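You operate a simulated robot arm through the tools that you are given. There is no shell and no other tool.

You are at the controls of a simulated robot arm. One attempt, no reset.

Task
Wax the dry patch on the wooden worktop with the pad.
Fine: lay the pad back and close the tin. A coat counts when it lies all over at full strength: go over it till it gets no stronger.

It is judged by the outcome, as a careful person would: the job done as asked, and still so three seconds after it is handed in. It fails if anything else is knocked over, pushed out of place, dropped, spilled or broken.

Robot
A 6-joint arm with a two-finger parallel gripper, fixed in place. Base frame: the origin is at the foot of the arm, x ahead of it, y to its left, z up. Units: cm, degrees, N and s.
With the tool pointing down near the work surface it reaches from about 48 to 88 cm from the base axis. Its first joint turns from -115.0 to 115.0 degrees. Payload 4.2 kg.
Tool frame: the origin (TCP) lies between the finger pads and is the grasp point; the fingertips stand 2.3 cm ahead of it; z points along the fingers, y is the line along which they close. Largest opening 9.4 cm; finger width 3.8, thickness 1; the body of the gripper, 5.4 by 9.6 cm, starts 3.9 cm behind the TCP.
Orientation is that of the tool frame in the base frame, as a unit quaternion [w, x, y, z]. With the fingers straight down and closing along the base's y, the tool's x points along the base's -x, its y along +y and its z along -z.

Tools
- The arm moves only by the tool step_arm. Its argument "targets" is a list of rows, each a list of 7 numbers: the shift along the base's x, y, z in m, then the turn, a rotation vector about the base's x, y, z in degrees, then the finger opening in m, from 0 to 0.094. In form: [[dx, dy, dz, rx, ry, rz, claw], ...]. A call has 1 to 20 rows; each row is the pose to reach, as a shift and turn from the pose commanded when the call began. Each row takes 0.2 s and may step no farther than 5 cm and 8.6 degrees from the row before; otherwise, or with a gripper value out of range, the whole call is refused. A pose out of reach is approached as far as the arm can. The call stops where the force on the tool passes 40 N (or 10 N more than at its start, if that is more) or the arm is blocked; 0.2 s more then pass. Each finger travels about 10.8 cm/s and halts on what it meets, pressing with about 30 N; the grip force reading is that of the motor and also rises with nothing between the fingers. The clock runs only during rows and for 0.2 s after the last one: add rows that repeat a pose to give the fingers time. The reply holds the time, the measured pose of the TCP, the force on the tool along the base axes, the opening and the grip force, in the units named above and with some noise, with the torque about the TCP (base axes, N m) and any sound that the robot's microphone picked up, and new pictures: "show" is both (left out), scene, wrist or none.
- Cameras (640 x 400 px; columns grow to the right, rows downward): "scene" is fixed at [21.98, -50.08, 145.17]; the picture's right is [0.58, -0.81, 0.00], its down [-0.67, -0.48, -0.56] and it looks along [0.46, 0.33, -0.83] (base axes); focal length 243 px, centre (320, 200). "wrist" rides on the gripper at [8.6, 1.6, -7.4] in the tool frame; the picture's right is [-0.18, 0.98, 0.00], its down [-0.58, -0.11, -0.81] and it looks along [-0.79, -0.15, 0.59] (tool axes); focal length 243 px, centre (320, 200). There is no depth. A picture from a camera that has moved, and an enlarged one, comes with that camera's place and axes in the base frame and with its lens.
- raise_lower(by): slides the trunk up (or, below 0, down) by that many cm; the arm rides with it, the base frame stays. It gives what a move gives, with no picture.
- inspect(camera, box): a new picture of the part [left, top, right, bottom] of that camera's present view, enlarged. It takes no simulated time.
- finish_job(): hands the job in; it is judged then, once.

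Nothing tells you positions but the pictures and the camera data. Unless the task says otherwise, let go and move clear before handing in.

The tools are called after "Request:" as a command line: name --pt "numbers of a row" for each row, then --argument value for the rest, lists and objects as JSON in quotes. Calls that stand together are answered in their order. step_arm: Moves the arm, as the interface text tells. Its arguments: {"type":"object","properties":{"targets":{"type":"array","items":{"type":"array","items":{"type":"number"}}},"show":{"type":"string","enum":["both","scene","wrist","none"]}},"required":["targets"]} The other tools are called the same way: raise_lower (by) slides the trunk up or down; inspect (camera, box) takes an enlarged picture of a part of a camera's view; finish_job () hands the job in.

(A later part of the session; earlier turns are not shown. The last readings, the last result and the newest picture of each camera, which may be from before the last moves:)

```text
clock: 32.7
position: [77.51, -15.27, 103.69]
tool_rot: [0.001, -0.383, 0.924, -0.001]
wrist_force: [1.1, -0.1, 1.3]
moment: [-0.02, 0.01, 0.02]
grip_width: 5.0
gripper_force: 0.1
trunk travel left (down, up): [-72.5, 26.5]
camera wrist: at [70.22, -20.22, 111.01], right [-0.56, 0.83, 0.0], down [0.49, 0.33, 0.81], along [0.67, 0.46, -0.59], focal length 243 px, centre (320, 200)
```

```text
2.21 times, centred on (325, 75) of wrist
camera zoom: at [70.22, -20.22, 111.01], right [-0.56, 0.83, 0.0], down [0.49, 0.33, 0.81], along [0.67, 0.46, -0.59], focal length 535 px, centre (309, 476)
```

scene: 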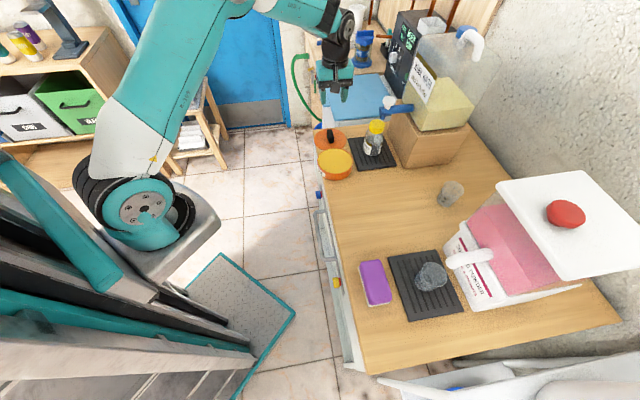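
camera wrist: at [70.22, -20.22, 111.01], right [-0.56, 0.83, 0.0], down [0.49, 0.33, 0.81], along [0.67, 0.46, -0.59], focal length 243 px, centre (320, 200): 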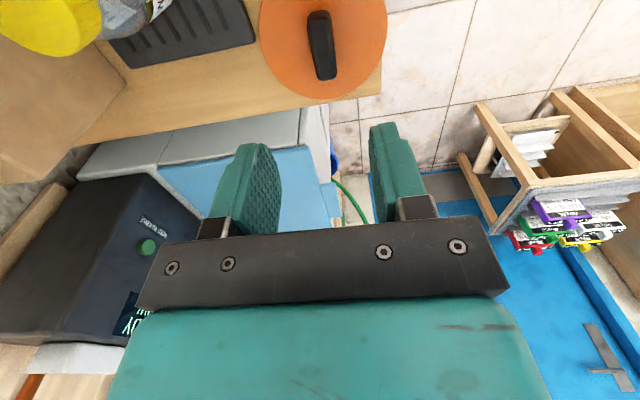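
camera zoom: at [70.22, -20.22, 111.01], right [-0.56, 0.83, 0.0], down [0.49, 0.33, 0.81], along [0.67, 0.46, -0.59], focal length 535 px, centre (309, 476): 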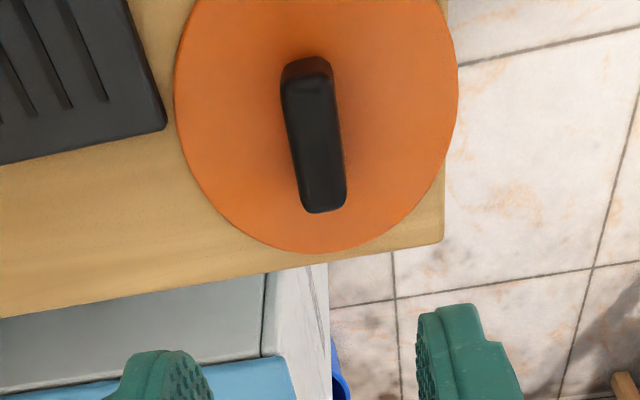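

Request:
step_arm --pt "-0.02 -0.02 0.03 0 0 0 0.06" --pt "-0.05 -0.05 0.04 0 0 0 0.07" --pt "-0.08 -0.08 0.04 0 0 0 0.08" --pt "-0.11 -0.11 0.04 0 0 0 0.09" --pt "-0.14 -0.14 0.04 0 0 0 0.09" --pt "-0.17 -0.17 0.04 0 0 0 0.09" --pt "-0.2 -0.2 0.04 0 0 0 0.09" --pt "-0.23 -0.23 0.04 0 0 0 0.09" --pt "-0.26 -0.26 0.04 0 0 0 0.09" --pt "-0.29 -0.29 0.04 0 0 0 0.09" --pt "-0.32 -0.32 0.04 0 0 0 0.09" --pt "-0.35 -0.35 0.03 0 0 0 0.09"

Request:
inspect --camera "wrist" --box '[180, 0, 470, 150]'

```text
clock: 35.3
position: [42.44, -50.15, 106.7]
tool_rot: [0.0, -0.384, 0.924, 0.0]
wrist_force: [-0.1, 0.6, -0.7]
moment: [-0.05, 0.02, -0.01]
grip_width: 9.0
gripper_force: 0.1
trunk travel left (down, up): [-72.5, 26.5]
camera wrist: at [35.01, -55.14, 114.18], right [-0.57, 0.82, 0.0], down [0.49, 0.33, 0.81], along [0.66, 0.46, -0.59], focal length 243 px, centre (320, 200)
```

scene: 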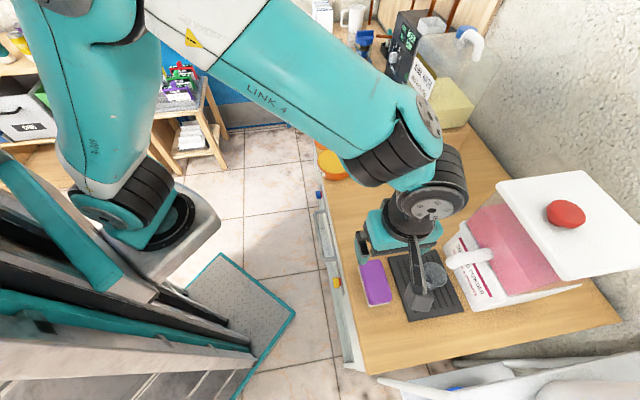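
wrist: 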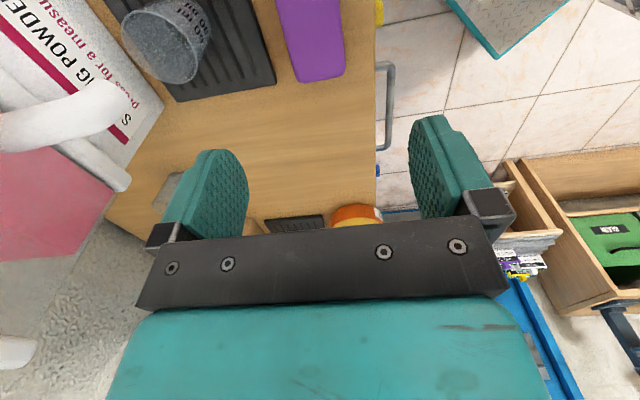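

```text
2.21 times, centred on (325, 75) of wrist
camera zoom: at [35.01, -55.14, 114.18], right [-0.57, 0.82, 0.0], down [0.49, 0.33, 0.81], along [0.66, 0.46, -0.59], focal length 535 px, centre (309, 476)
```

zoom: 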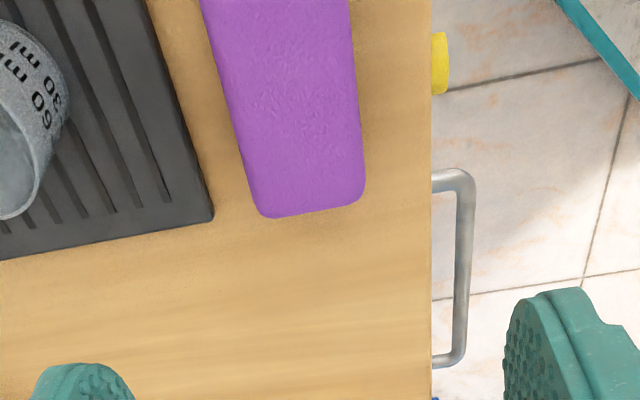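

The pad is about 9.5×5.3×3 cm, aligned with the table edge and centred near (42.4,-50.8). I'll descend over it with a 7.5 cm opening.

Request:
step_arm --pt "0 -0.003 -0.03 0 0 0 0.08" --pt "-0.0005 -0.0065 -0.06 0 0 0 0.075" --pt "-0.0005 -0.0065 -0.1 0 0 0 0.075" --pt "-0.0005 -0.0065 -0.13 0 0 0 0.075"

Request:
inspect --camera "wrist" --box '[180, 0, 470, 230]'

Request:
inspect --camera "scene" --box '[330, 240, 430, 320]'

```text
clock: 36.3
position: [42.68, -50.65, 94.02]
tool_rot: [0.001, -0.383, 0.924, -0.001]
wrist_force: [0.0, 0.0, 0.1]
moment: [-0.01, 0.03, 0.01]
grip_width: 7.51
gripper_force: 0.1
trunk travel left (down, up): [-72.5, 26.5]
camera wrist: at [35.22, -55.59, 101.28], right [-0.56, 0.83, 0.0], down [0.49, 0.33, 0.81], along [0.67, 0.46, -0.59], focal length 243 px, centre (320, 200)
```

scene: 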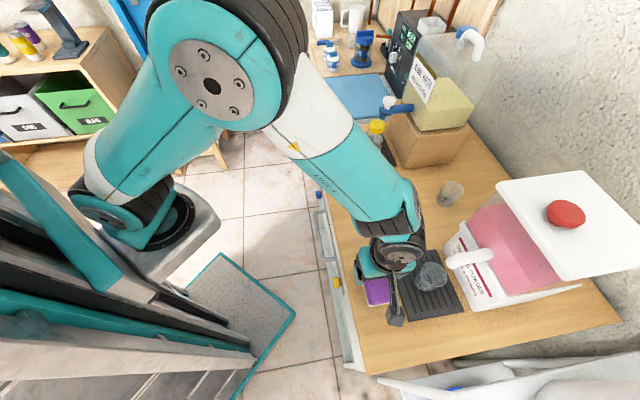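
wrist: 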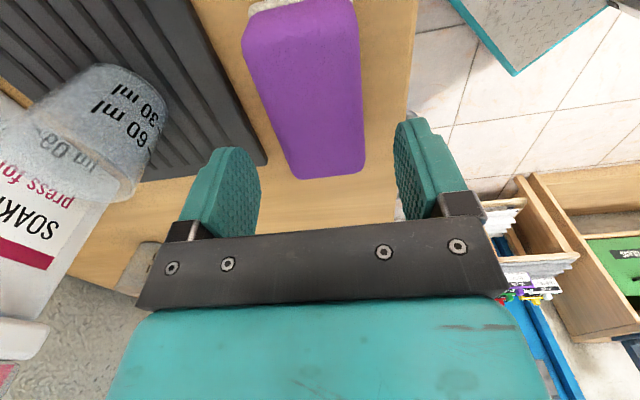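

```text
1.74 times, centred on (325, 115) of wrist
camera zoom: at [35.22, -55.59, 101.28], right [-0.56, 0.83, 0.0], down [0.49, 0.33, 0.81], along [0.67, 0.46, -0.59], focal length 422 px, centre (311, 348)
```

zoom: 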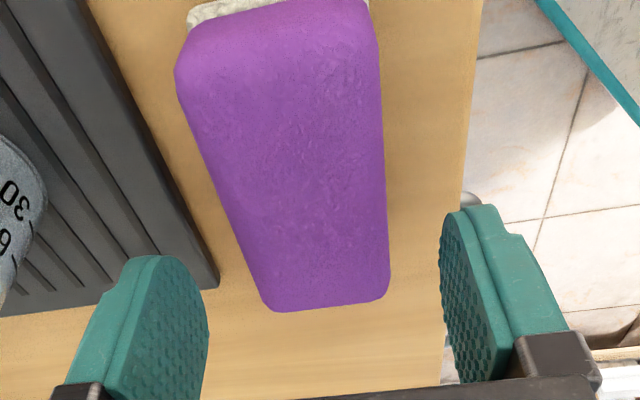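

```text
5.00 times, centred on (380, 280) of scene
camera zoom: at [21.98, -50.08, 145.17], right [0.58, -0.81, 0.0], down [-0.67, -0.48, -0.56], along [0.46, 0.33, -0.83], focal length 1216 px, centre (20, -200)
```

zoom: 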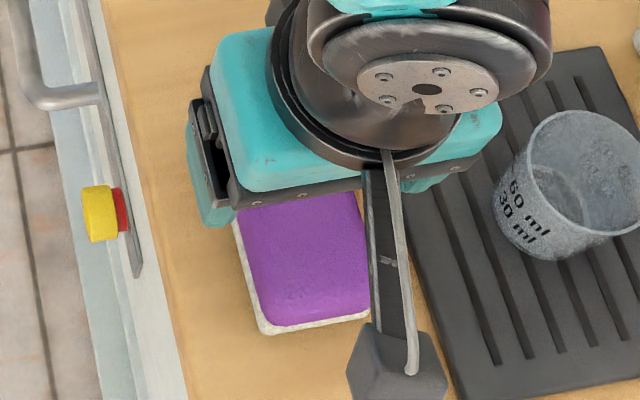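

Well centred. I'll descend to grasp height and close.

Request:
step_arm --pt "-0.001 -0.002 -0.015 0 0 0 0.075" --pt "-0.002 -0.003 -0.03 0 0 0 0.075" --pt "-0.002 -0.003 -0.044 0 0 0 0.075" --pt "-0.002 -0.003 -0.044 0 0 0 0.075"

Request:
inspect --camera "wrist" --box '[180, 0, 470, 230]'

```text
clock: 37.3
position: [42.11, -51.11, 89.49]
tool_rot: [0.0, -0.383, 0.924, 0.0]
wrist_force: [-0.3, -1.1, 0.0]
moment: [-0.02, 0.01, 0.0]
grip_width: 7.51
gripper_force: 0.1
trunk travel left (down, up): [-72.5, 26.5]
camera wrist: at [34.76, -56.13, 96.81], right [-0.56, 0.83, 0.0], down [0.49, 0.33, 0.81], along [0.67, 0.46, -0.59], focal length 243 px, centre (320, 200)
```

scene: 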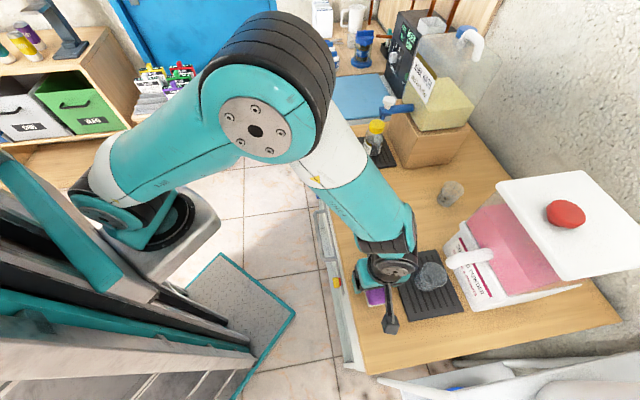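
wrist: 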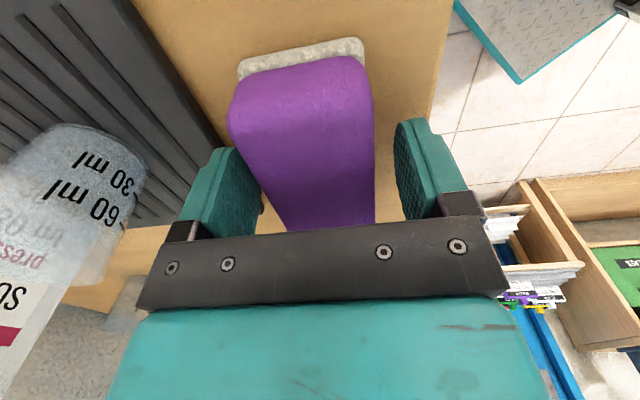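

```text
1.74 times, centred on (325, 115) of wrist
camera zoom: at [34.76, -56.13, 96.81], right [-0.56, 0.83, 0.0], down [0.49, 0.33, 0.81], along [0.67, 0.46, -0.59], focal length 422 px, centre (311, 348)
```

zoom: 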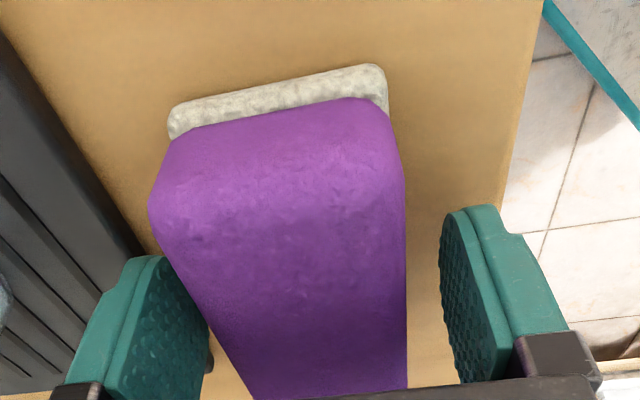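

Request:
step_arm --pt "0.002 -0.002 0 0 0 0 0.075" --pt "0.002 -0.002 0 0 0 0 0.055" --pt "0.002 -0.002 0 0 0 0 0.035" --pt "0.002 -0.002 0 0 0 0 0.02" --pt "0.002 -0.002 0 0 0 0 0.02" --pt "0.002 -0.002 0 0 0 0 0.02"

Request:
inspect --camera "wrist" --box '[180, 0, 470, 230]'

```text
clock: 38.7
position: [42.45, -51.43, 89.41]
tool_rot: [0.0, -0.383, 0.924, -0.001]
wrist_force: [-0.1, -0.6, 0.1]
moment: [-0.02, 0.04, -0.01]
grip_width: 5.09
gripper_force: 29.9
trunk travel left (down, up): [-72.5, 26.5]
camera wrist: at [34.99, -56.37, 96.82], right [-0.56, 0.83, 0.0], down [0.49, 0.33, 0.81], along [0.67, 0.46, -0.59], focal length 243 px, centre (320, 200)
```

scene: 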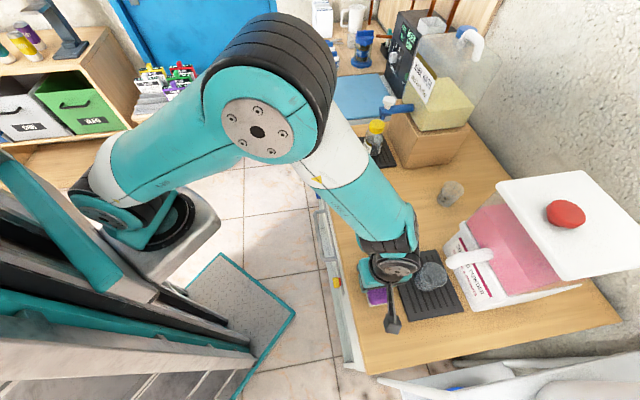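
wrist: 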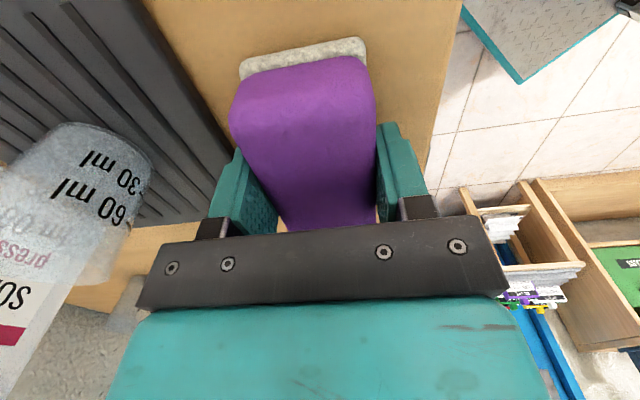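

```text
1.74 times, centred on (325, 115) of wrist
camera zoom: at [34.99, -56.37, 96.82], right [-0.56, 0.83, 0.0], down [0.49, 0.33, 0.81], along [0.67, 0.46, -0.59], focal length 422 px, centre (311, 348)
```

zoom: 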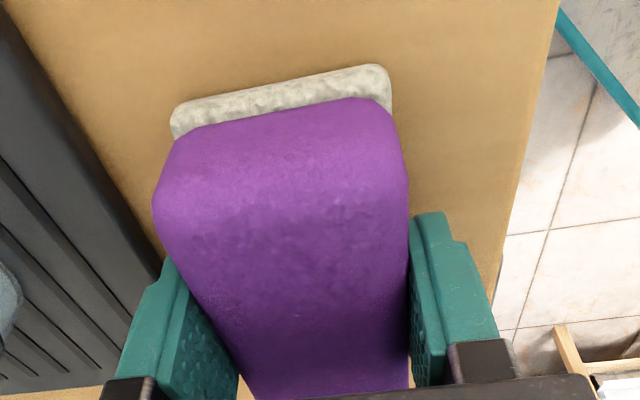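

I have the pad (5.1 cm grip). Its home TCP is (42.45,-51.43,89.4). I'll lift it and carry it over the open tin.

Request:
step_arm --pt "0 0 0.03 0 0 0 0.02" --pt "0 0 0.07 0 0 0 0.02" --pt "0 0 0.1 0 0 0 0.02" --pt "0.028 0.031 0.1 0 0 0 0.02" --pt "0.056 0.062 0.1 0 0 0 0.02" --pt "0.083 0.093 0.1 0 0 0 0.02" --pt "0.111 0.123 0.1 0 0 0 0.02" --pt "0.139 0.154 0.1 0 0 0 0.02" --pt "0.167 0.185 0.1 0 0 0 0.02" --pt "0.195 0.216 0.1 0 0 0 0.02" --pt "0.223 0.247 0.1 0 0 0 0.02" --pt "0.25 0.278 0.1 0 0 0 0.02" --pt "0.25 0.278 0.07 0 0 0 0.02" --pt "0.25 0.278 0.05 0 0 0 0.02"

Request:
inspect --camera "scene" --box '[310, 110, 390, 190]'

Request:
inspect --camera "wrist" --box '[180, 0, 470, 230]'

```text
clock: 41.7
position: [67.43, -23.62, 94.51]
tool_rot: [-0.001, -0.383, 0.924, 0.0]
wrist_force: [-0.9, 0.1, -0.7]
moment: [0.0, -0.01, -0.03]
grip_width: 5.1
gripper_force: 29.7
trunk travel left (down, up): [-72.5, 26.5]
camera wrist: at [60.0, -28.59, 101.83], right [-0.56, 0.83, 0.0], down [0.49, 0.33, 0.81], along [0.67, 0.46, -0.59], focal length 243 px, centre (320, 200)
```

scene: 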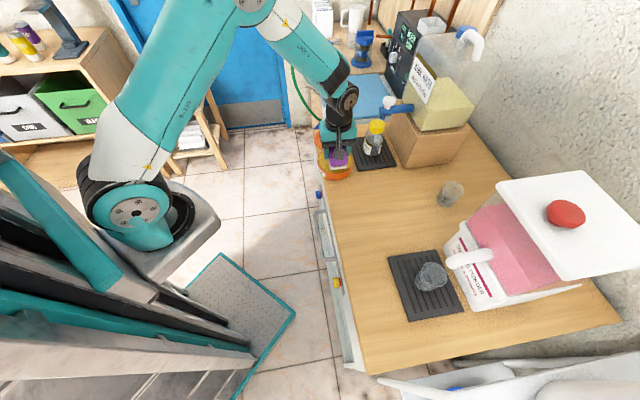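
wrist: 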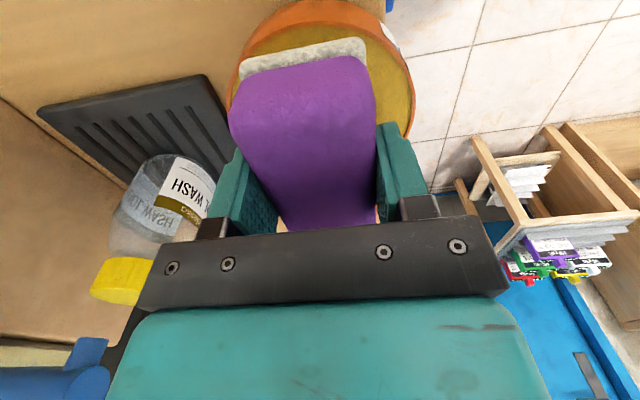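

```text
5.00 times, centred on (350, 150) of scene
camera zoom: at [21.98, -50.08, 145.17], right [0.58, -0.81, 0.0], down [-0.67, -0.48, -0.56], along [0.46, 0.33, -0.83], focal length 1216 px, centre (170, 450)
```

zoom: 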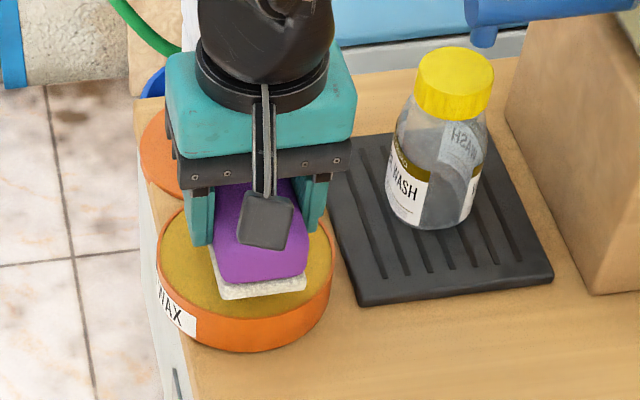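

```text
1.74 times, centred on (325, 115) of wrist
camera zoom: at [60.0, -28.59, 101.83], right [-0.56, 0.83, 0.0], down [0.49, 0.33, 0.81], along [0.67, 0.46, -0.59], focal length 422 px, centre (311, 348)
```

zoom: 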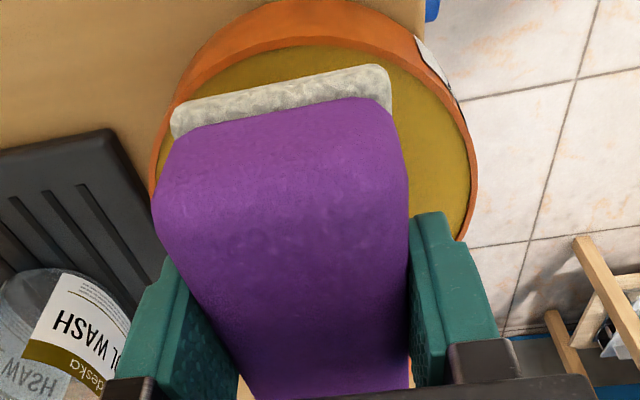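

The pad is inside the tin's outline. I'll lower it gently onto the wax.

Request:
step_arm --pt "0 0 -0.005 0 0 0 0.02" --pt "0 0 -0.01 0 0 0 0.02" --pt "0 0 -0.014 0 0 0 0.02" --pt "0 0 -0.017 0 0 0 0.02"

Request:
inspect --camera "wrist" --box '[180, 0, 470, 230]'

```text
clock: 42.7
position: [67.43, -23.48, 92.72]
tool_rot: [0.0, -0.383, 0.924, 0.0]
wrist_force: [0.1, -0.3, -0.2]
moment: [-0.02, 0.04, -0.01]
grip_width: 5.13
gripper_force: 30.1
trunk travel left (down, up): [-72.5, 26.5]
camera wrist: at [60.06, -28.58, 100.13], right [-0.56, 0.83, 0.0], down [0.49, 0.33, 0.81], along [0.67, 0.46, -0.59], focal length 243 px, centre (320, 200)
```

scene: 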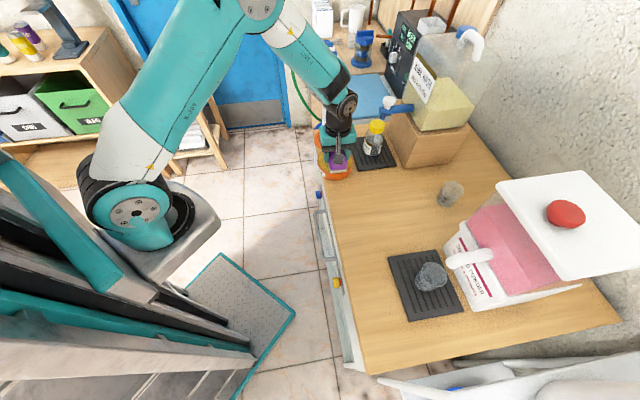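
wrist: 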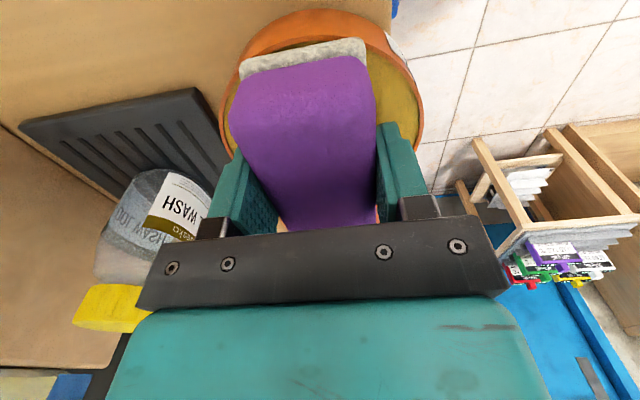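

```text
1.74 times, centred on (325, 115) of wrist
camera zoom: at [60.06, -28.58, 100.13], right [-0.56, 0.83, 0.0], down [0.49, 0.33, 0.81], along [0.67, 0.46, -0.59], focal length 422 px, centre (311, 348)
```

zoom: 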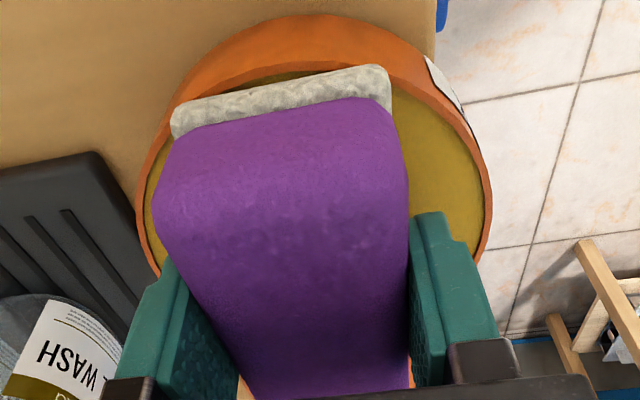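

Request:
step_arm --pt "0 0 -0.002 0 0 0 0.02" --pt "0 0 -0.004 0 0 0 0.02" --pt "0 0 -0.006 0 0 0 0.02" --show "none"

Request:
inspect --camera "wrist" --box '[220, 10, 440, 160]'

Request:
inspect --camera "scene" --box '[310, 110, 390, 190]'

```text
clock: 43.4
position: [67.37, -23.55, 92.64]
tool_rot: [0.001, -0.382, 0.924, -0.002]
wrist_force: [-9.0, 1.8, 25.5]
moment: [0.06, 0.56, 0.02]
grip_width: 5.12
gripper_force: 29.8
trunk travel left (down, up): [-72.5, 26.5]
stopped in row 3: the force on the tool passed its limit at 44 N (the readings are from after the stop); the commanded pose is now the measured one
```

```text
2.67 times, centred on (330, 85) of wrist
camera zoom: at [60.06, -28.57, 100.05], right [-0.56, 0.83, 0.0], down [0.48, 0.34, 0.81], along [0.67, 0.45, -0.59], focal length 647 px, centre (293, 507)
```

zoom: 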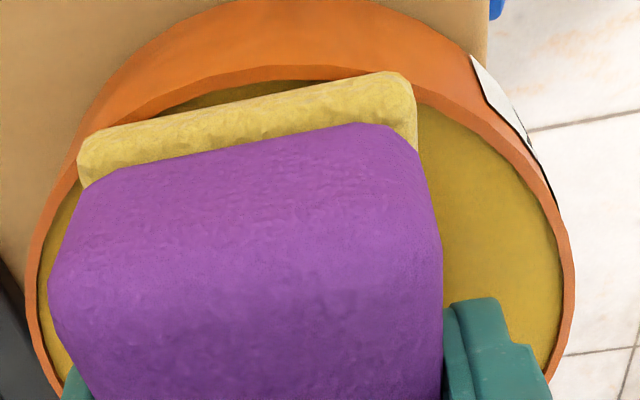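

```text
5.00 times, centred on (350, 150) of scene
camera zoom: at [21.98, -50.08, 145.17], right [0.58, -0.81, 0.0], down [-0.67, -0.48, -0.56], along [0.46, 0.33, -0.83], focal length 1216 px, centre (170, 450)
```

zoom: 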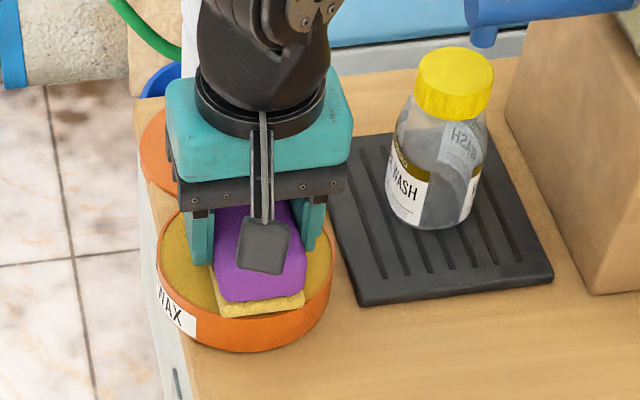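

The pad took up wax: its felt is now yellow. I'll lift and carry it to the middle of the worktop for a first test touch.

Request:
step_arm --pt "0 0 0.01 0 0 0 0.02" --pt "0 0 0.04 0 0 0 0.02" --pt "-0.02 -0.031 0.05 0 0 0 0.02" --pt "-0.045 -0.07 0.05 0 0 0 0.02" --pt "-0.07 -0.108 0.05 0 0 0 0.02" --pt "-0.094 -0.146 0.05 0 0 0 0.02" --pt "-0.094 -0.146 0.02 0 0 0 0.02" --pt "-0.094 -0.146 -0.01 0 0 0 0.02" --pt "-0.094 -0.146 -0.02 0 0 0 0.02"

Request:
inspect --camera "scene" --box '[310, 110, 470, 250]'

Request:
inspect --camera "wrist" --box '[180, 0, 470, 160]'

```text
clock: 45.4
position: [58.2, -38.1, 90.6]
tool_rot: [0.001, -0.382, 0.924, -0.001]
wrist_force: [0.4, -0.1, 0.3]
moment: [0.0, -0.01, -0.01]
grip_width: 5.1
gripper_force: 29.9
trunk travel left (down, up): [-72.5, 26.5]
camera wrist: at [50.8, -43.15, 98.01], right [-0.56, 0.83, 0.0], down [0.48, 0.34, 0.81], along [0.67, 0.45, -0.59], focal length 243 px, centre (320, 200)
```

scene: 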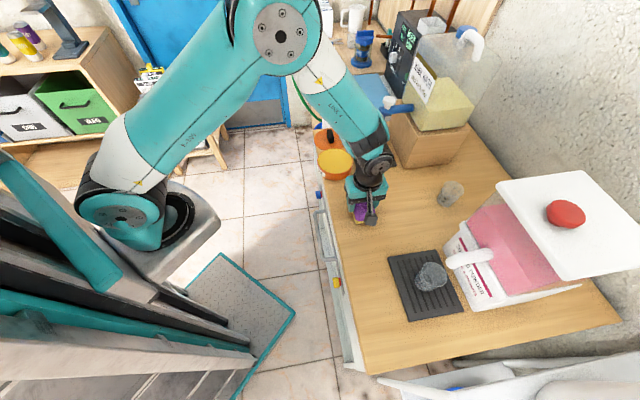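
wrist: 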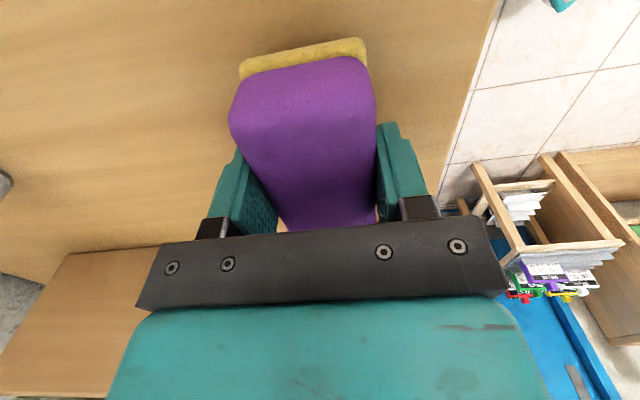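

```text
2.86 times, centred on (390, 180) of scene
camera zoom: at [21.98, -50.08, 145.17], right [0.58, -0.81, 0.0], down [-0.67, -0.48, -0.56], along [0.46, 0.33, -0.83], focal length 695 px, centre (120, 257)
```

zoom: 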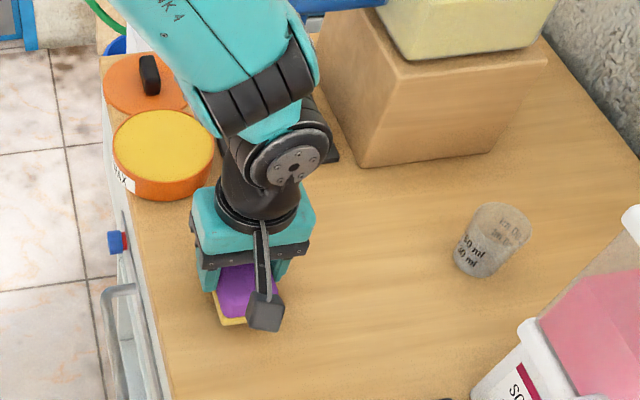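

```text
2.21 times, centred on (325, 80) of wrist
camera zoom: at [50.8, -43.15, 98.01], right [-0.56, 0.83, 0.0], down [0.48, 0.34, 0.81], along [0.67, 0.45, -0.59], focal length 535 px, centre (309, 465)
```

zoom: 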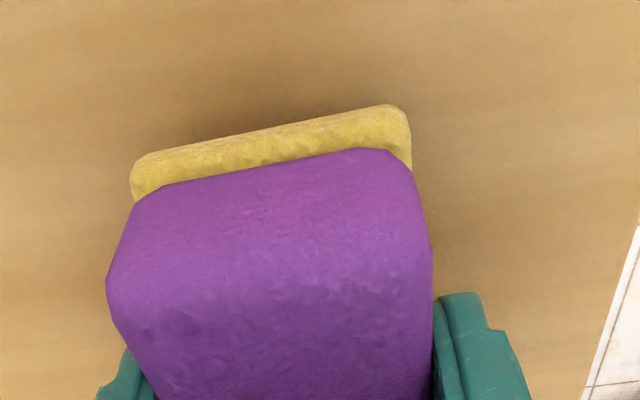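

Request:
inspect --camera "wrist" --box '[0, 0, 260, 165]'

Request:
step_arm --pt "0 0 -0.005 0 0 0 0.02" --pt "0 0 -0.01 0 0 0 0.02" --pt "0 0 -0.013 0 0 0 0.02" --show "wrist"

```text
2.42 times, centred on (130, 82) of wrist
camera zoom: at [50.8, -43.15, 98.01], right [-0.56, 0.83, 0.0], down [0.48, 0.34, 0.81], along [0.67, 0.45, -0.59], focal length 588 px, centre (781, 485)
```

zoom: 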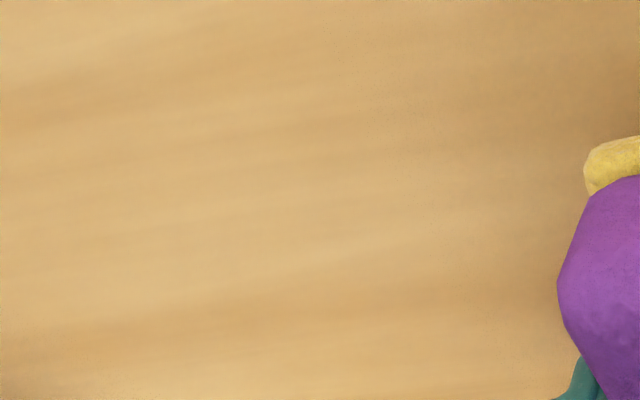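

```text
clock: 46.2
position: [58.12, -38.12, 89.4]
tool_rot: [0.002, -0.383, 0.924, -0.002]
wrist_force: [-1.9, 2.2, 17.3]
moment: [0.22, 0.48, -0.05]
grip_width: 5.08
gripper_force: 29.9
trunk travel left (down, up): [-72.5, 26.5]
camera wrist: at [50.73, -43.18, 96.76], right [-0.56, 0.83, -0.01], down [0.48, 0.34, 0.81], along [0.67, 0.45, -0.59], focal length 243 px, centre (320, 200)
```

wrist: 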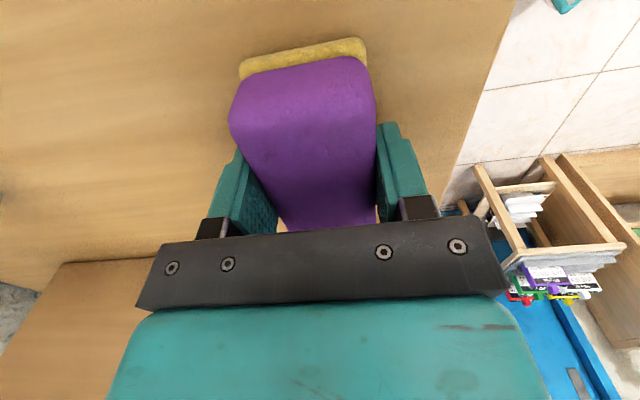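

In contact at 17 N. I'll ease off slightly, do a short test stroke, then look for a change.

Request:
step_arm --pt "0 0 0.0005 0 0 0 0.02" --pt "0.01 -0.01 0.0005 0 0 0 0.02" --pt "0.02 -0.02 0.0005 0 0 0 0.02" --pt "0.03 -0.03 0.0005 0 0 0 0.02" --pt "0.04 -0.04 0.0005 0 0 0 0.02" --pt "0.05 -0.05 0.0005 0 0 0 0.02" --pt "0.06 -0.06 0.0005 0 0 0 0.02" --show "wrist"

Request:
inspect --camera "scene" --box '[310, 130, 470, 250]'

Request:
inspect --camera "wrist" --box '[220, 0, 520, 200]'

```text
clock: 47.8
position: [64.09, -44.03, 89.35]
tool_rot: [0.002, -0.382, 0.924, -0.003]
wrist_force: [-9.6, 6.6, 26.4]
moment: [0.36, 0.5, -0.01]
grip_width: 5.14
gripper_force: 29.8
trunk travel left (down, up): [-72.5, 26.5]
camera wrist: at [56.66, -48.98, 96.75], right [-0.56, 0.83, -0.01], down [0.48, 0.34, 0.81], along [0.67, 0.45, -0.59], focal length 243 px, centre (320, 200)
```

wrist: 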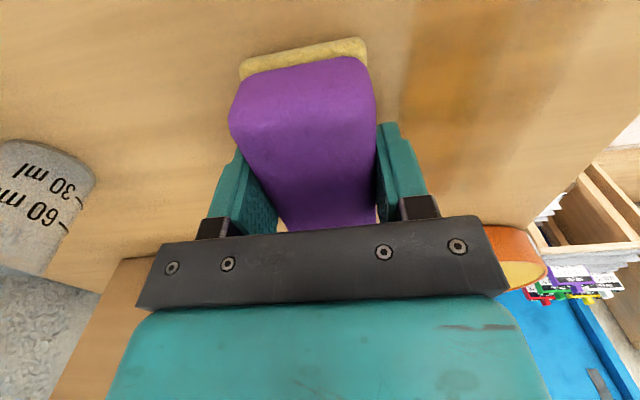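

```text
3.33 times, centred on (390, 190) of scene
camera zoom: at [21.98, -50.08, 145.17], right [0.58, -0.81, 0.0], down [-0.67, -0.48, -0.56], along [0.46, 0.33, -0.83], focal length 810 px, centre (87, 233)
```

zoom: 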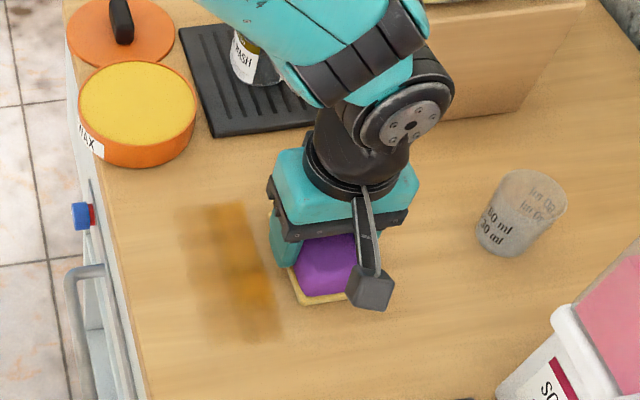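

```text
2.00 times, centred on (370, 100) of wrist
camera zoom: at [56.66, -48.98, 96.75], right [-0.56, 0.83, -0.01], down [0.48, 0.34, 0.81], along [0.67, 0.45, -0.59], focal length 485 px, centre (220, 400)
```

zoom: 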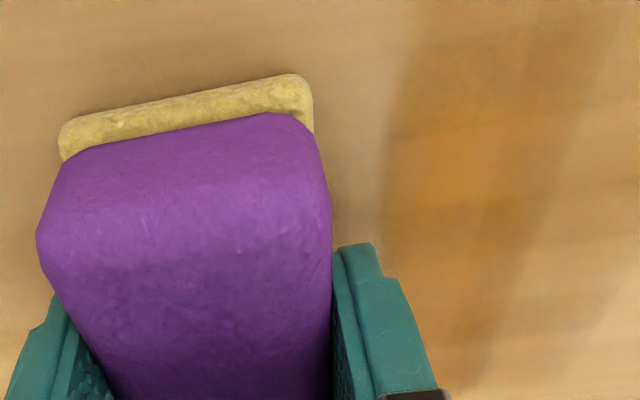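

The wax shows as a darker, warmer tone where the pad first sat (about t 8–20, n 66–72), and fades beyond that. I'll stroke back over the same band to see whether the mark stops at a real boundary or the pad simply runs dry.

Request:
step_arm --pt "0 0 0.0015 0 0 0 0.02" --pt "-0.01 0.01 0.0015 0 0 0 0.02" --pt "-0.02 0.02 0.0015 0 0 0 0.02" --pt "-0.03 0.03 0.0015 0 0 0 0.02" --pt "-0.04 0.04 0.0015 0 0 0 0.02" --pt "-0.05 0.05 0.0015 0 0 0 0.02" --pt "-0.06 0.06 0.0015 0 0 0 0.02" --pt "-0.07 0.07 0.0015 0 0 0 0.02" --pt "-0.08 0.08 0.0015 0 0 0 0.02" --show "wrist"

Request:
inspect --camera "scene" --box '[310, 130, 470, 250]'

Request:
inspect --camera "wrist" --box '[0, 0, 320, 200]'

```text
clock: 49.8
position: [56.26, -36.07, 89.42]
tool_rot: [0.002, -0.382, 0.924, -0.003]
wrist_force: [2.1, -3.6, 13.7]
moment: [0.04, 0.11, 0.03]
grip_width: 5.11
gripper_force: 30.3
trunk travel left (down, up): [-72.5, 26.5]
camera wrist: at [48.69, -41.15, 96.76], right [-0.56, 0.83, 0.0], down [0.48, 0.34, 0.81], along [0.67, 0.45, -0.59], focal length 243 px, centre (320, 200)
```

wrist: 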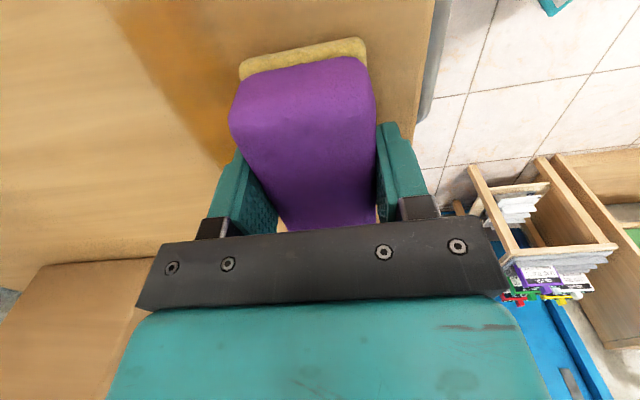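

```text
3.33 times, centred on (390, 190) of scene
camera zoom: at [21.98, -50.08, 145.17], right [0.58, -0.81, 0.0], down [-0.67, -0.48, -0.56], along [0.46, 0.33, -0.83], focal length 810 px, centre (87, 233)
```

zoom: 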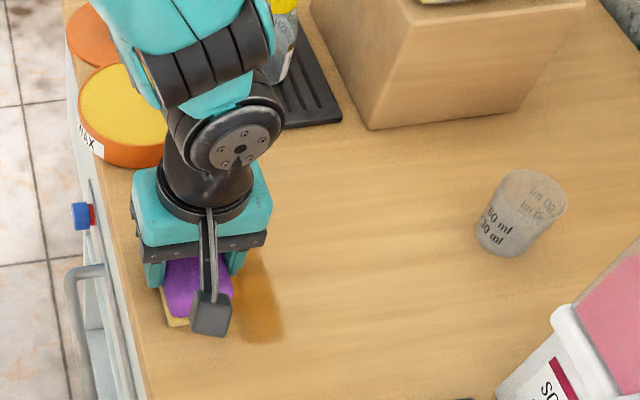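

```text
2.00 times, centred on (160, 100) of wrist
camera zoom: at [48.69, -41.15, 96.76], right [-0.56, 0.83, 0.0], down [0.48, 0.34, 0.81], along [0.67, 0.45, -0.59], focal length 485 px, centre (640, 400)
```

zoom: 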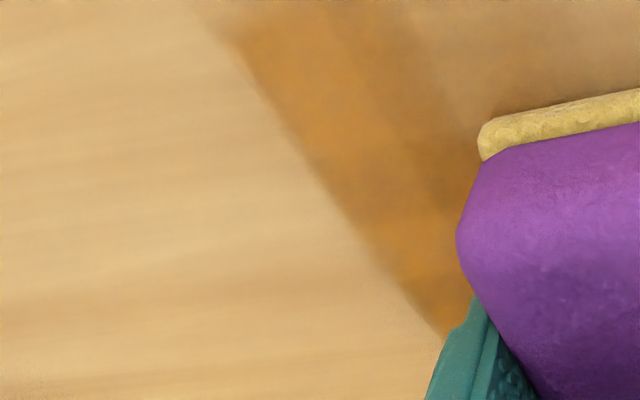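

The coat stops at a straight line near n≈72 even though the pad went past it, so that's the patch's far edge. I'll lift and look from above to map where the wax took.

Request:
step_arm --pt "0 0 0.01 0 0 0 0.02" --pt "-0.02 -0.02 0.04 0 0 0 0.02" --pt "-0.05 -0.05 0.07 0 0 0 0.02" --pt "-0.08 -0.08 0.1 0 0 0 0.02" --pt "-0.1 -0.1 0.13 0 0 0 0.02"

Request:
inspect --camera "scene" --box '[315, 170, 415, 240]'

Request:
inspect --camera "wrist" --box '[150, 0, 470, 200]'

```text
refused: row 3 steps farther than a row can; nothing moved
```

```text
5.71 times, centred on (365, 205) of scene
camera zoom: at [21.98, -50.08, 145.17], right [0.58, -0.81, 0.0], down [-0.67, -0.48, -0.56], along [0.46, 0.33, -0.83], focal length 1389 px, centre (63, 171)
```

zoom: 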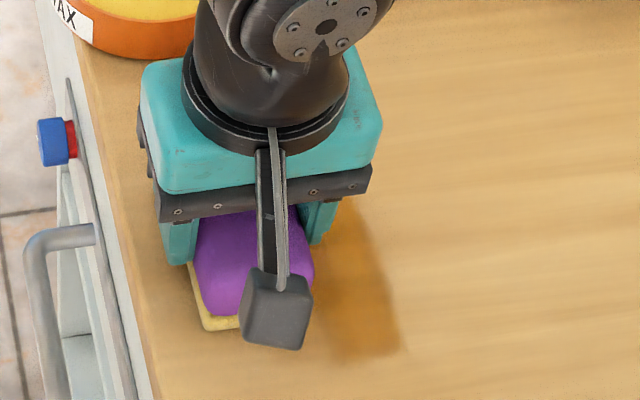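

```text
2.00 times, centred on (310, 100) of wrist
camera zoom: at [48.69, -41.15, 96.76], right [-0.56, 0.83, 0.0], down [0.48, 0.34, 0.81], along [0.67, 0.45, -0.59], focal length 485 px, centre (340, 400)
```

zoom: 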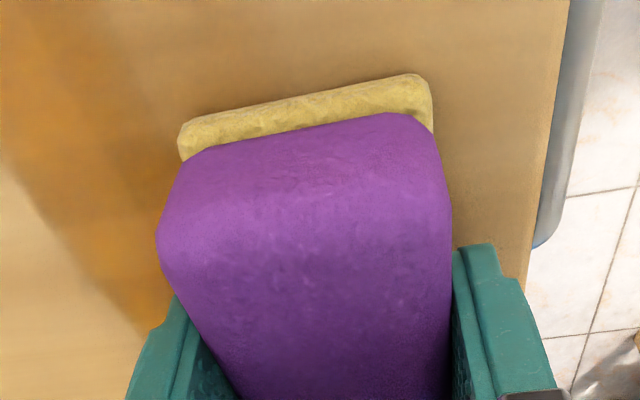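

Request:
step_arm --pt "0 0 0.01 0 0 0 0.02" --pt "-0.02 -0.02 0.04 0 0 0 0.02" --pt "-0.045 -0.045 0.065 0 0 0 0.02" --pt "-0.07 -0.07 0.09 0 0 0 0.02" --pt "-0.095 -0.095 0.115 0 0 0 0.02"

Request:
inspect --camera "scene" --box '[315, 170, 415, 240]'

Request:
inspect --camera "wrist" --box '[150, 0, 470, 200]'

```text
clock: 51.0
position: [46.76, -45.64, 101.03]
tool_rot: [0.002, -0.383, 0.924, -0.002]
wrist_force: [1.1, 0.4, -0.3]
moment: [0.03, 0.04, 0.02]
grip_width: 5.13
gripper_force: 29.9
trunk travel left (down, up): [-72.5, 26.5]
camera wrist: at [39.33, -50.73, 108.4], right [-0.57, 0.82, 0.0], down [0.48, 0.34, 0.81], along [0.67, 0.46, -0.59], focal length 243 px, centre (320, 200)
```

scene: 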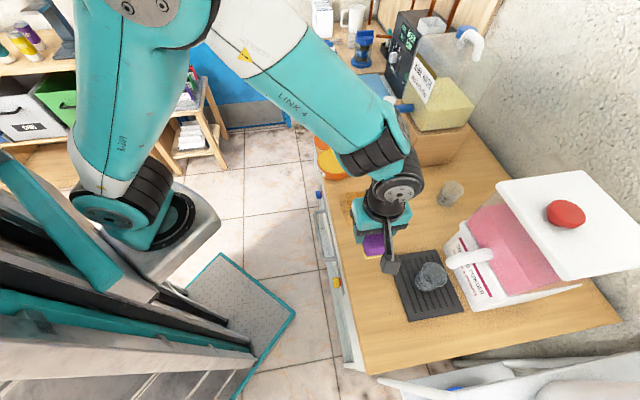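
wrist: 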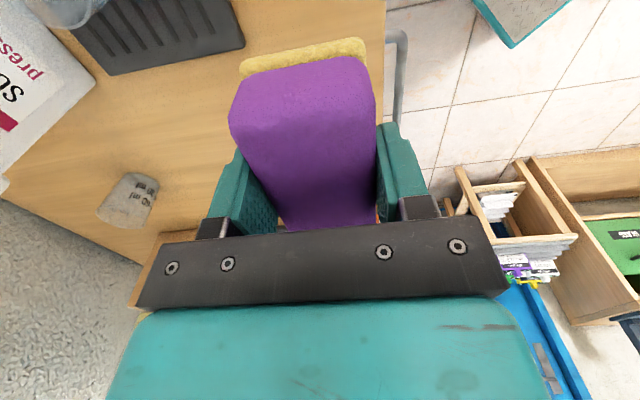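

```text
5.71 times, centred on (365, 205) of scene
camera zoom: at [21.98, -50.08, 145.17], right [0.58, -0.81, 0.0], down [-0.67, -0.48, -0.56], along [0.46, 0.33, -0.83], focal length 1389 px, centre (63, 171)
```

zoom: 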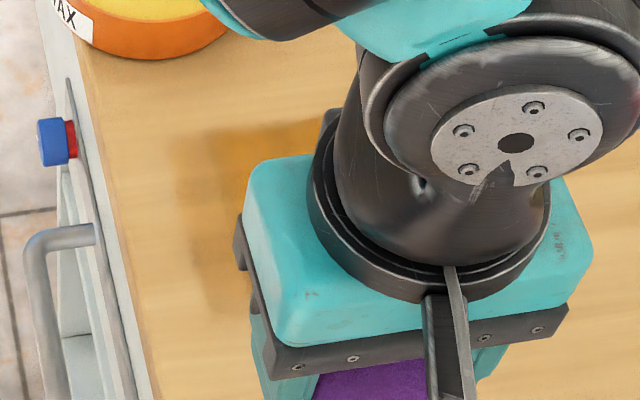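

```text
2.00 times, centred on (310, 100) of wrist
camera zoom: at [39.33, -50.73, 108.4], right [-0.57, 0.82, 0.0], down [0.48, 0.34, 0.81], along [0.67, 0.46, -0.59], focal length 485 px, centre (340, 400)
```

zoom: 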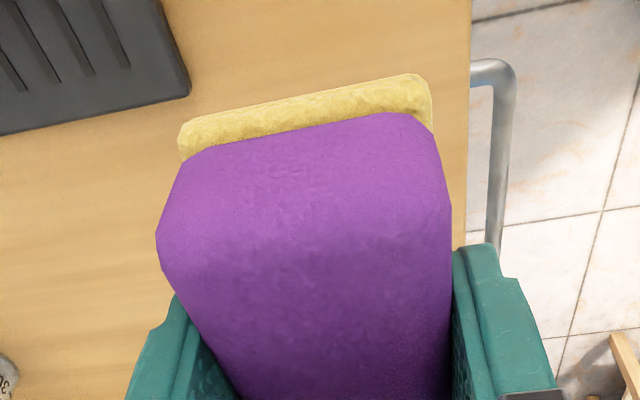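

The arm blocks the view here, so I'll carry the pad back over the tin. From there the scene camera can see the patch.

Request:
step_arm --pt "0.026 0.0275 0 0 0 0 0.02" --pt "0.052 0.055 0 0 0 0 0.02" --pt "0.078 0.0825 0 0 0 0 0.02" --pt "0.104 0.11 0 0 0 0 0.02" --pt "0.13 0.1375 0 0 0 0 0.02" --pt "0.156 0.165 0 0 0 0 0.02" --pt "0.182 0.193 0 0 0 0 0.02" --pt "0.207 0.22 -0.01 0 0 0 0.02" --pt "0.207 0.22 -0.04 0 0 0 0.02" --show "wrist"

Request:
inspect --camera "scene" --box '[310, 150, 430, 240]'

Request:
inspect --camera "wrist" --box '[150, 0, 470, 200]'

```text
clock: 53.0
position: [67.34, -23.49, 96.74]
tool_rot: [0.002, -0.383, 0.924, -0.003]
wrist_force: [-0.8, -0.1, 0.0]
moment: [0.0, 0.02, 0.0]
grip_width: 5.14
gripper_force: 30.3
trunk travel left (down, up): [-72.5, 26.5]
camera wrist: at [60.03, -28.52, 104.24], right [-0.56, 0.83, 0.0], down [0.48, 0.34, 0.81], along [0.67, 0.45, -0.59], focal length 243 px, centre (320, 200)
```

wrist: 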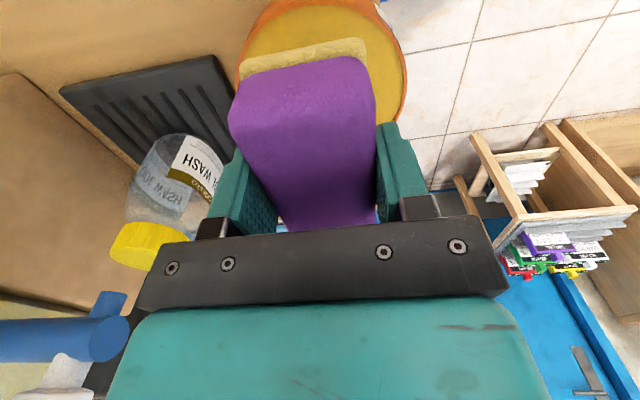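

```text
4.44 times, centred on (370, 195) of scene
camera zoom: at [21.98, -50.08, 145.17], right [0.58, -0.81, 0.0], down [-0.67, -0.48, -0.56], along [0.46, 0.33, -0.83], focal length 1080 px, centre (98, 222)
```

zoom: 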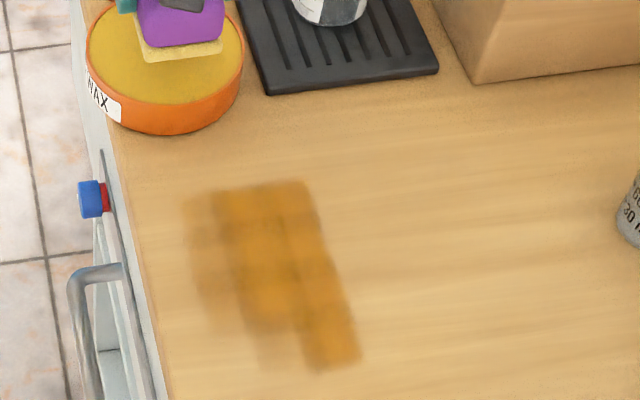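

```text
2.00 times, centred on (310, 100) of wrist
camera zoom: at [60.03, -28.52, 104.24], right [-0.56, 0.83, 0.0], down [0.48, 0.34, 0.81], along [0.67, 0.45, -0.59], focal length 485 px, centre (340, 400)
```

zoom: 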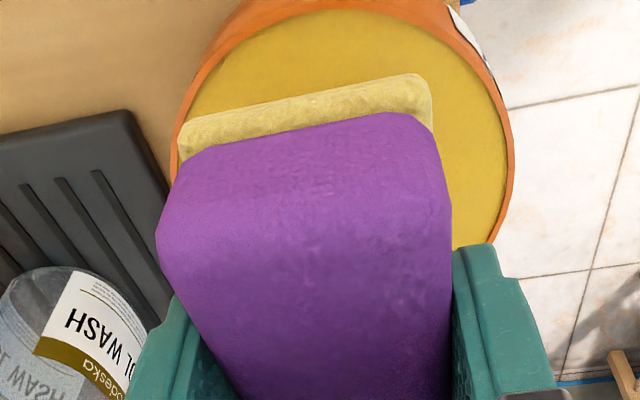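

The coat is clearly visible now as a straight-edged area: the far edge is at n≈72, and so far it spans about t 7–21 and n 63–72, limited by where the pad has been. I'll reload the pad with a lighter press, then work outward.

Request:
step_arm --pt "0.001 -0.001 -0.02 0 0 0 0.02" --pt "0.001 -0.001 -0.035 0 0 0 0.02" --pt "0.001 -0.001 -0.038 0 0 0 0.02" --pt "0.001 -0.001 -0.0405 0 0 0 0.02" --pt "0.001 -0.001 -0.0405 0 0 0 0.02" --show "wrist"

Request:
inspect --camera "wrist" --box '[220, 10, 440, 160]'

```text
clock: 54.2
position: [67.46, -23.86, 92.72]
tool_rot: [0.001, -0.382, 0.924, -0.001]
wrist_force: [-0.6, 0.3, -0.1]
moment: [0.0, 0.0, -0.04]
grip_width: 5.13
gripper_force: 29.1
trunk travel left (down, up): [-72.5, 26.5]
camera wrist: at [60.11, -28.86, 100.17], right [-0.56, 0.83, 0.0], down [0.48, 0.34, 0.81], along [0.67, 0.45, -0.59], focal length 243 px, centre (320, 200)
```

wrist: 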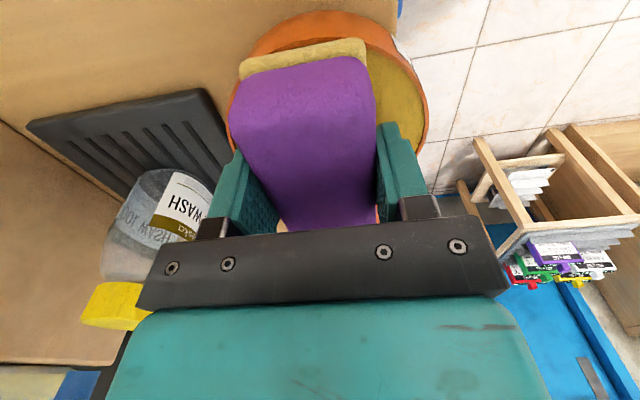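

```text
2.67 times, centred on (330, 85) of wrist
camera zoom: at [60.11, -28.86, 100.17], right [-0.56, 0.83, 0.0], down [0.48, 0.34, 0.81], along [0.67, 0.45, -0.59], focal length 647 px, centre (293, 507)
```

zoom: 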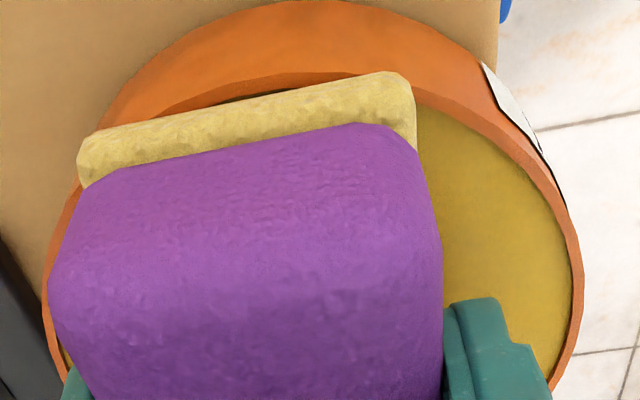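

No contact yet, and the pad sits a bit toward the mat side of the tin. I'll shift it about 0.5 cm to centre it and press down a millimetre at a time.

Request:
step_arm --pt "-0.002 0.002 0.003 0 0 0 0.02" --pt "-0.004 0.004 0.001 0 0 0 0.02" --pt "-0.004 0.004 -0.001 0 0 0 0.02" --pt "-0.004 0.004 -0.002 0 0 0 0.02" --pt "-0.004 0.004 -0.003 0 0 0 0.02" --show "none"

Request:
inspect --camera "wrist" --box '[220, 10, 440, 160]'

```text
clock: 55.4
position: [67.05, -23.43, 92.67]
tool_rot: [0.004, -0.382, 0.924, -0.003]
wrist_force: [0.2, -4.7, 33.0]
moment: [-0.23, 0.85, 0.09]
grip_width: 5.14
gripper_force: 30.3
trunk travel left (down, up): [-72.5, 26.5]
```

```text
2.67 times, centred on (330, 85) of wrist
camera zoom: at [59.57, -28.42, 100.03], right [-0.56, 0.83, -0.01], down [0.48, 0.34, 0.81], along [0.67, 0.45, -0.59], focal length 647 px, centre (293, 507)
```

zoom: 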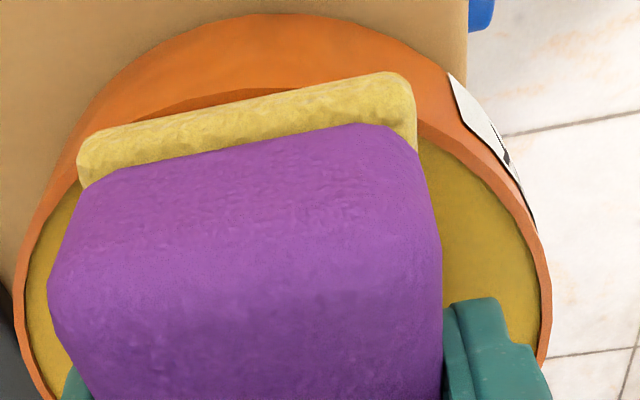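

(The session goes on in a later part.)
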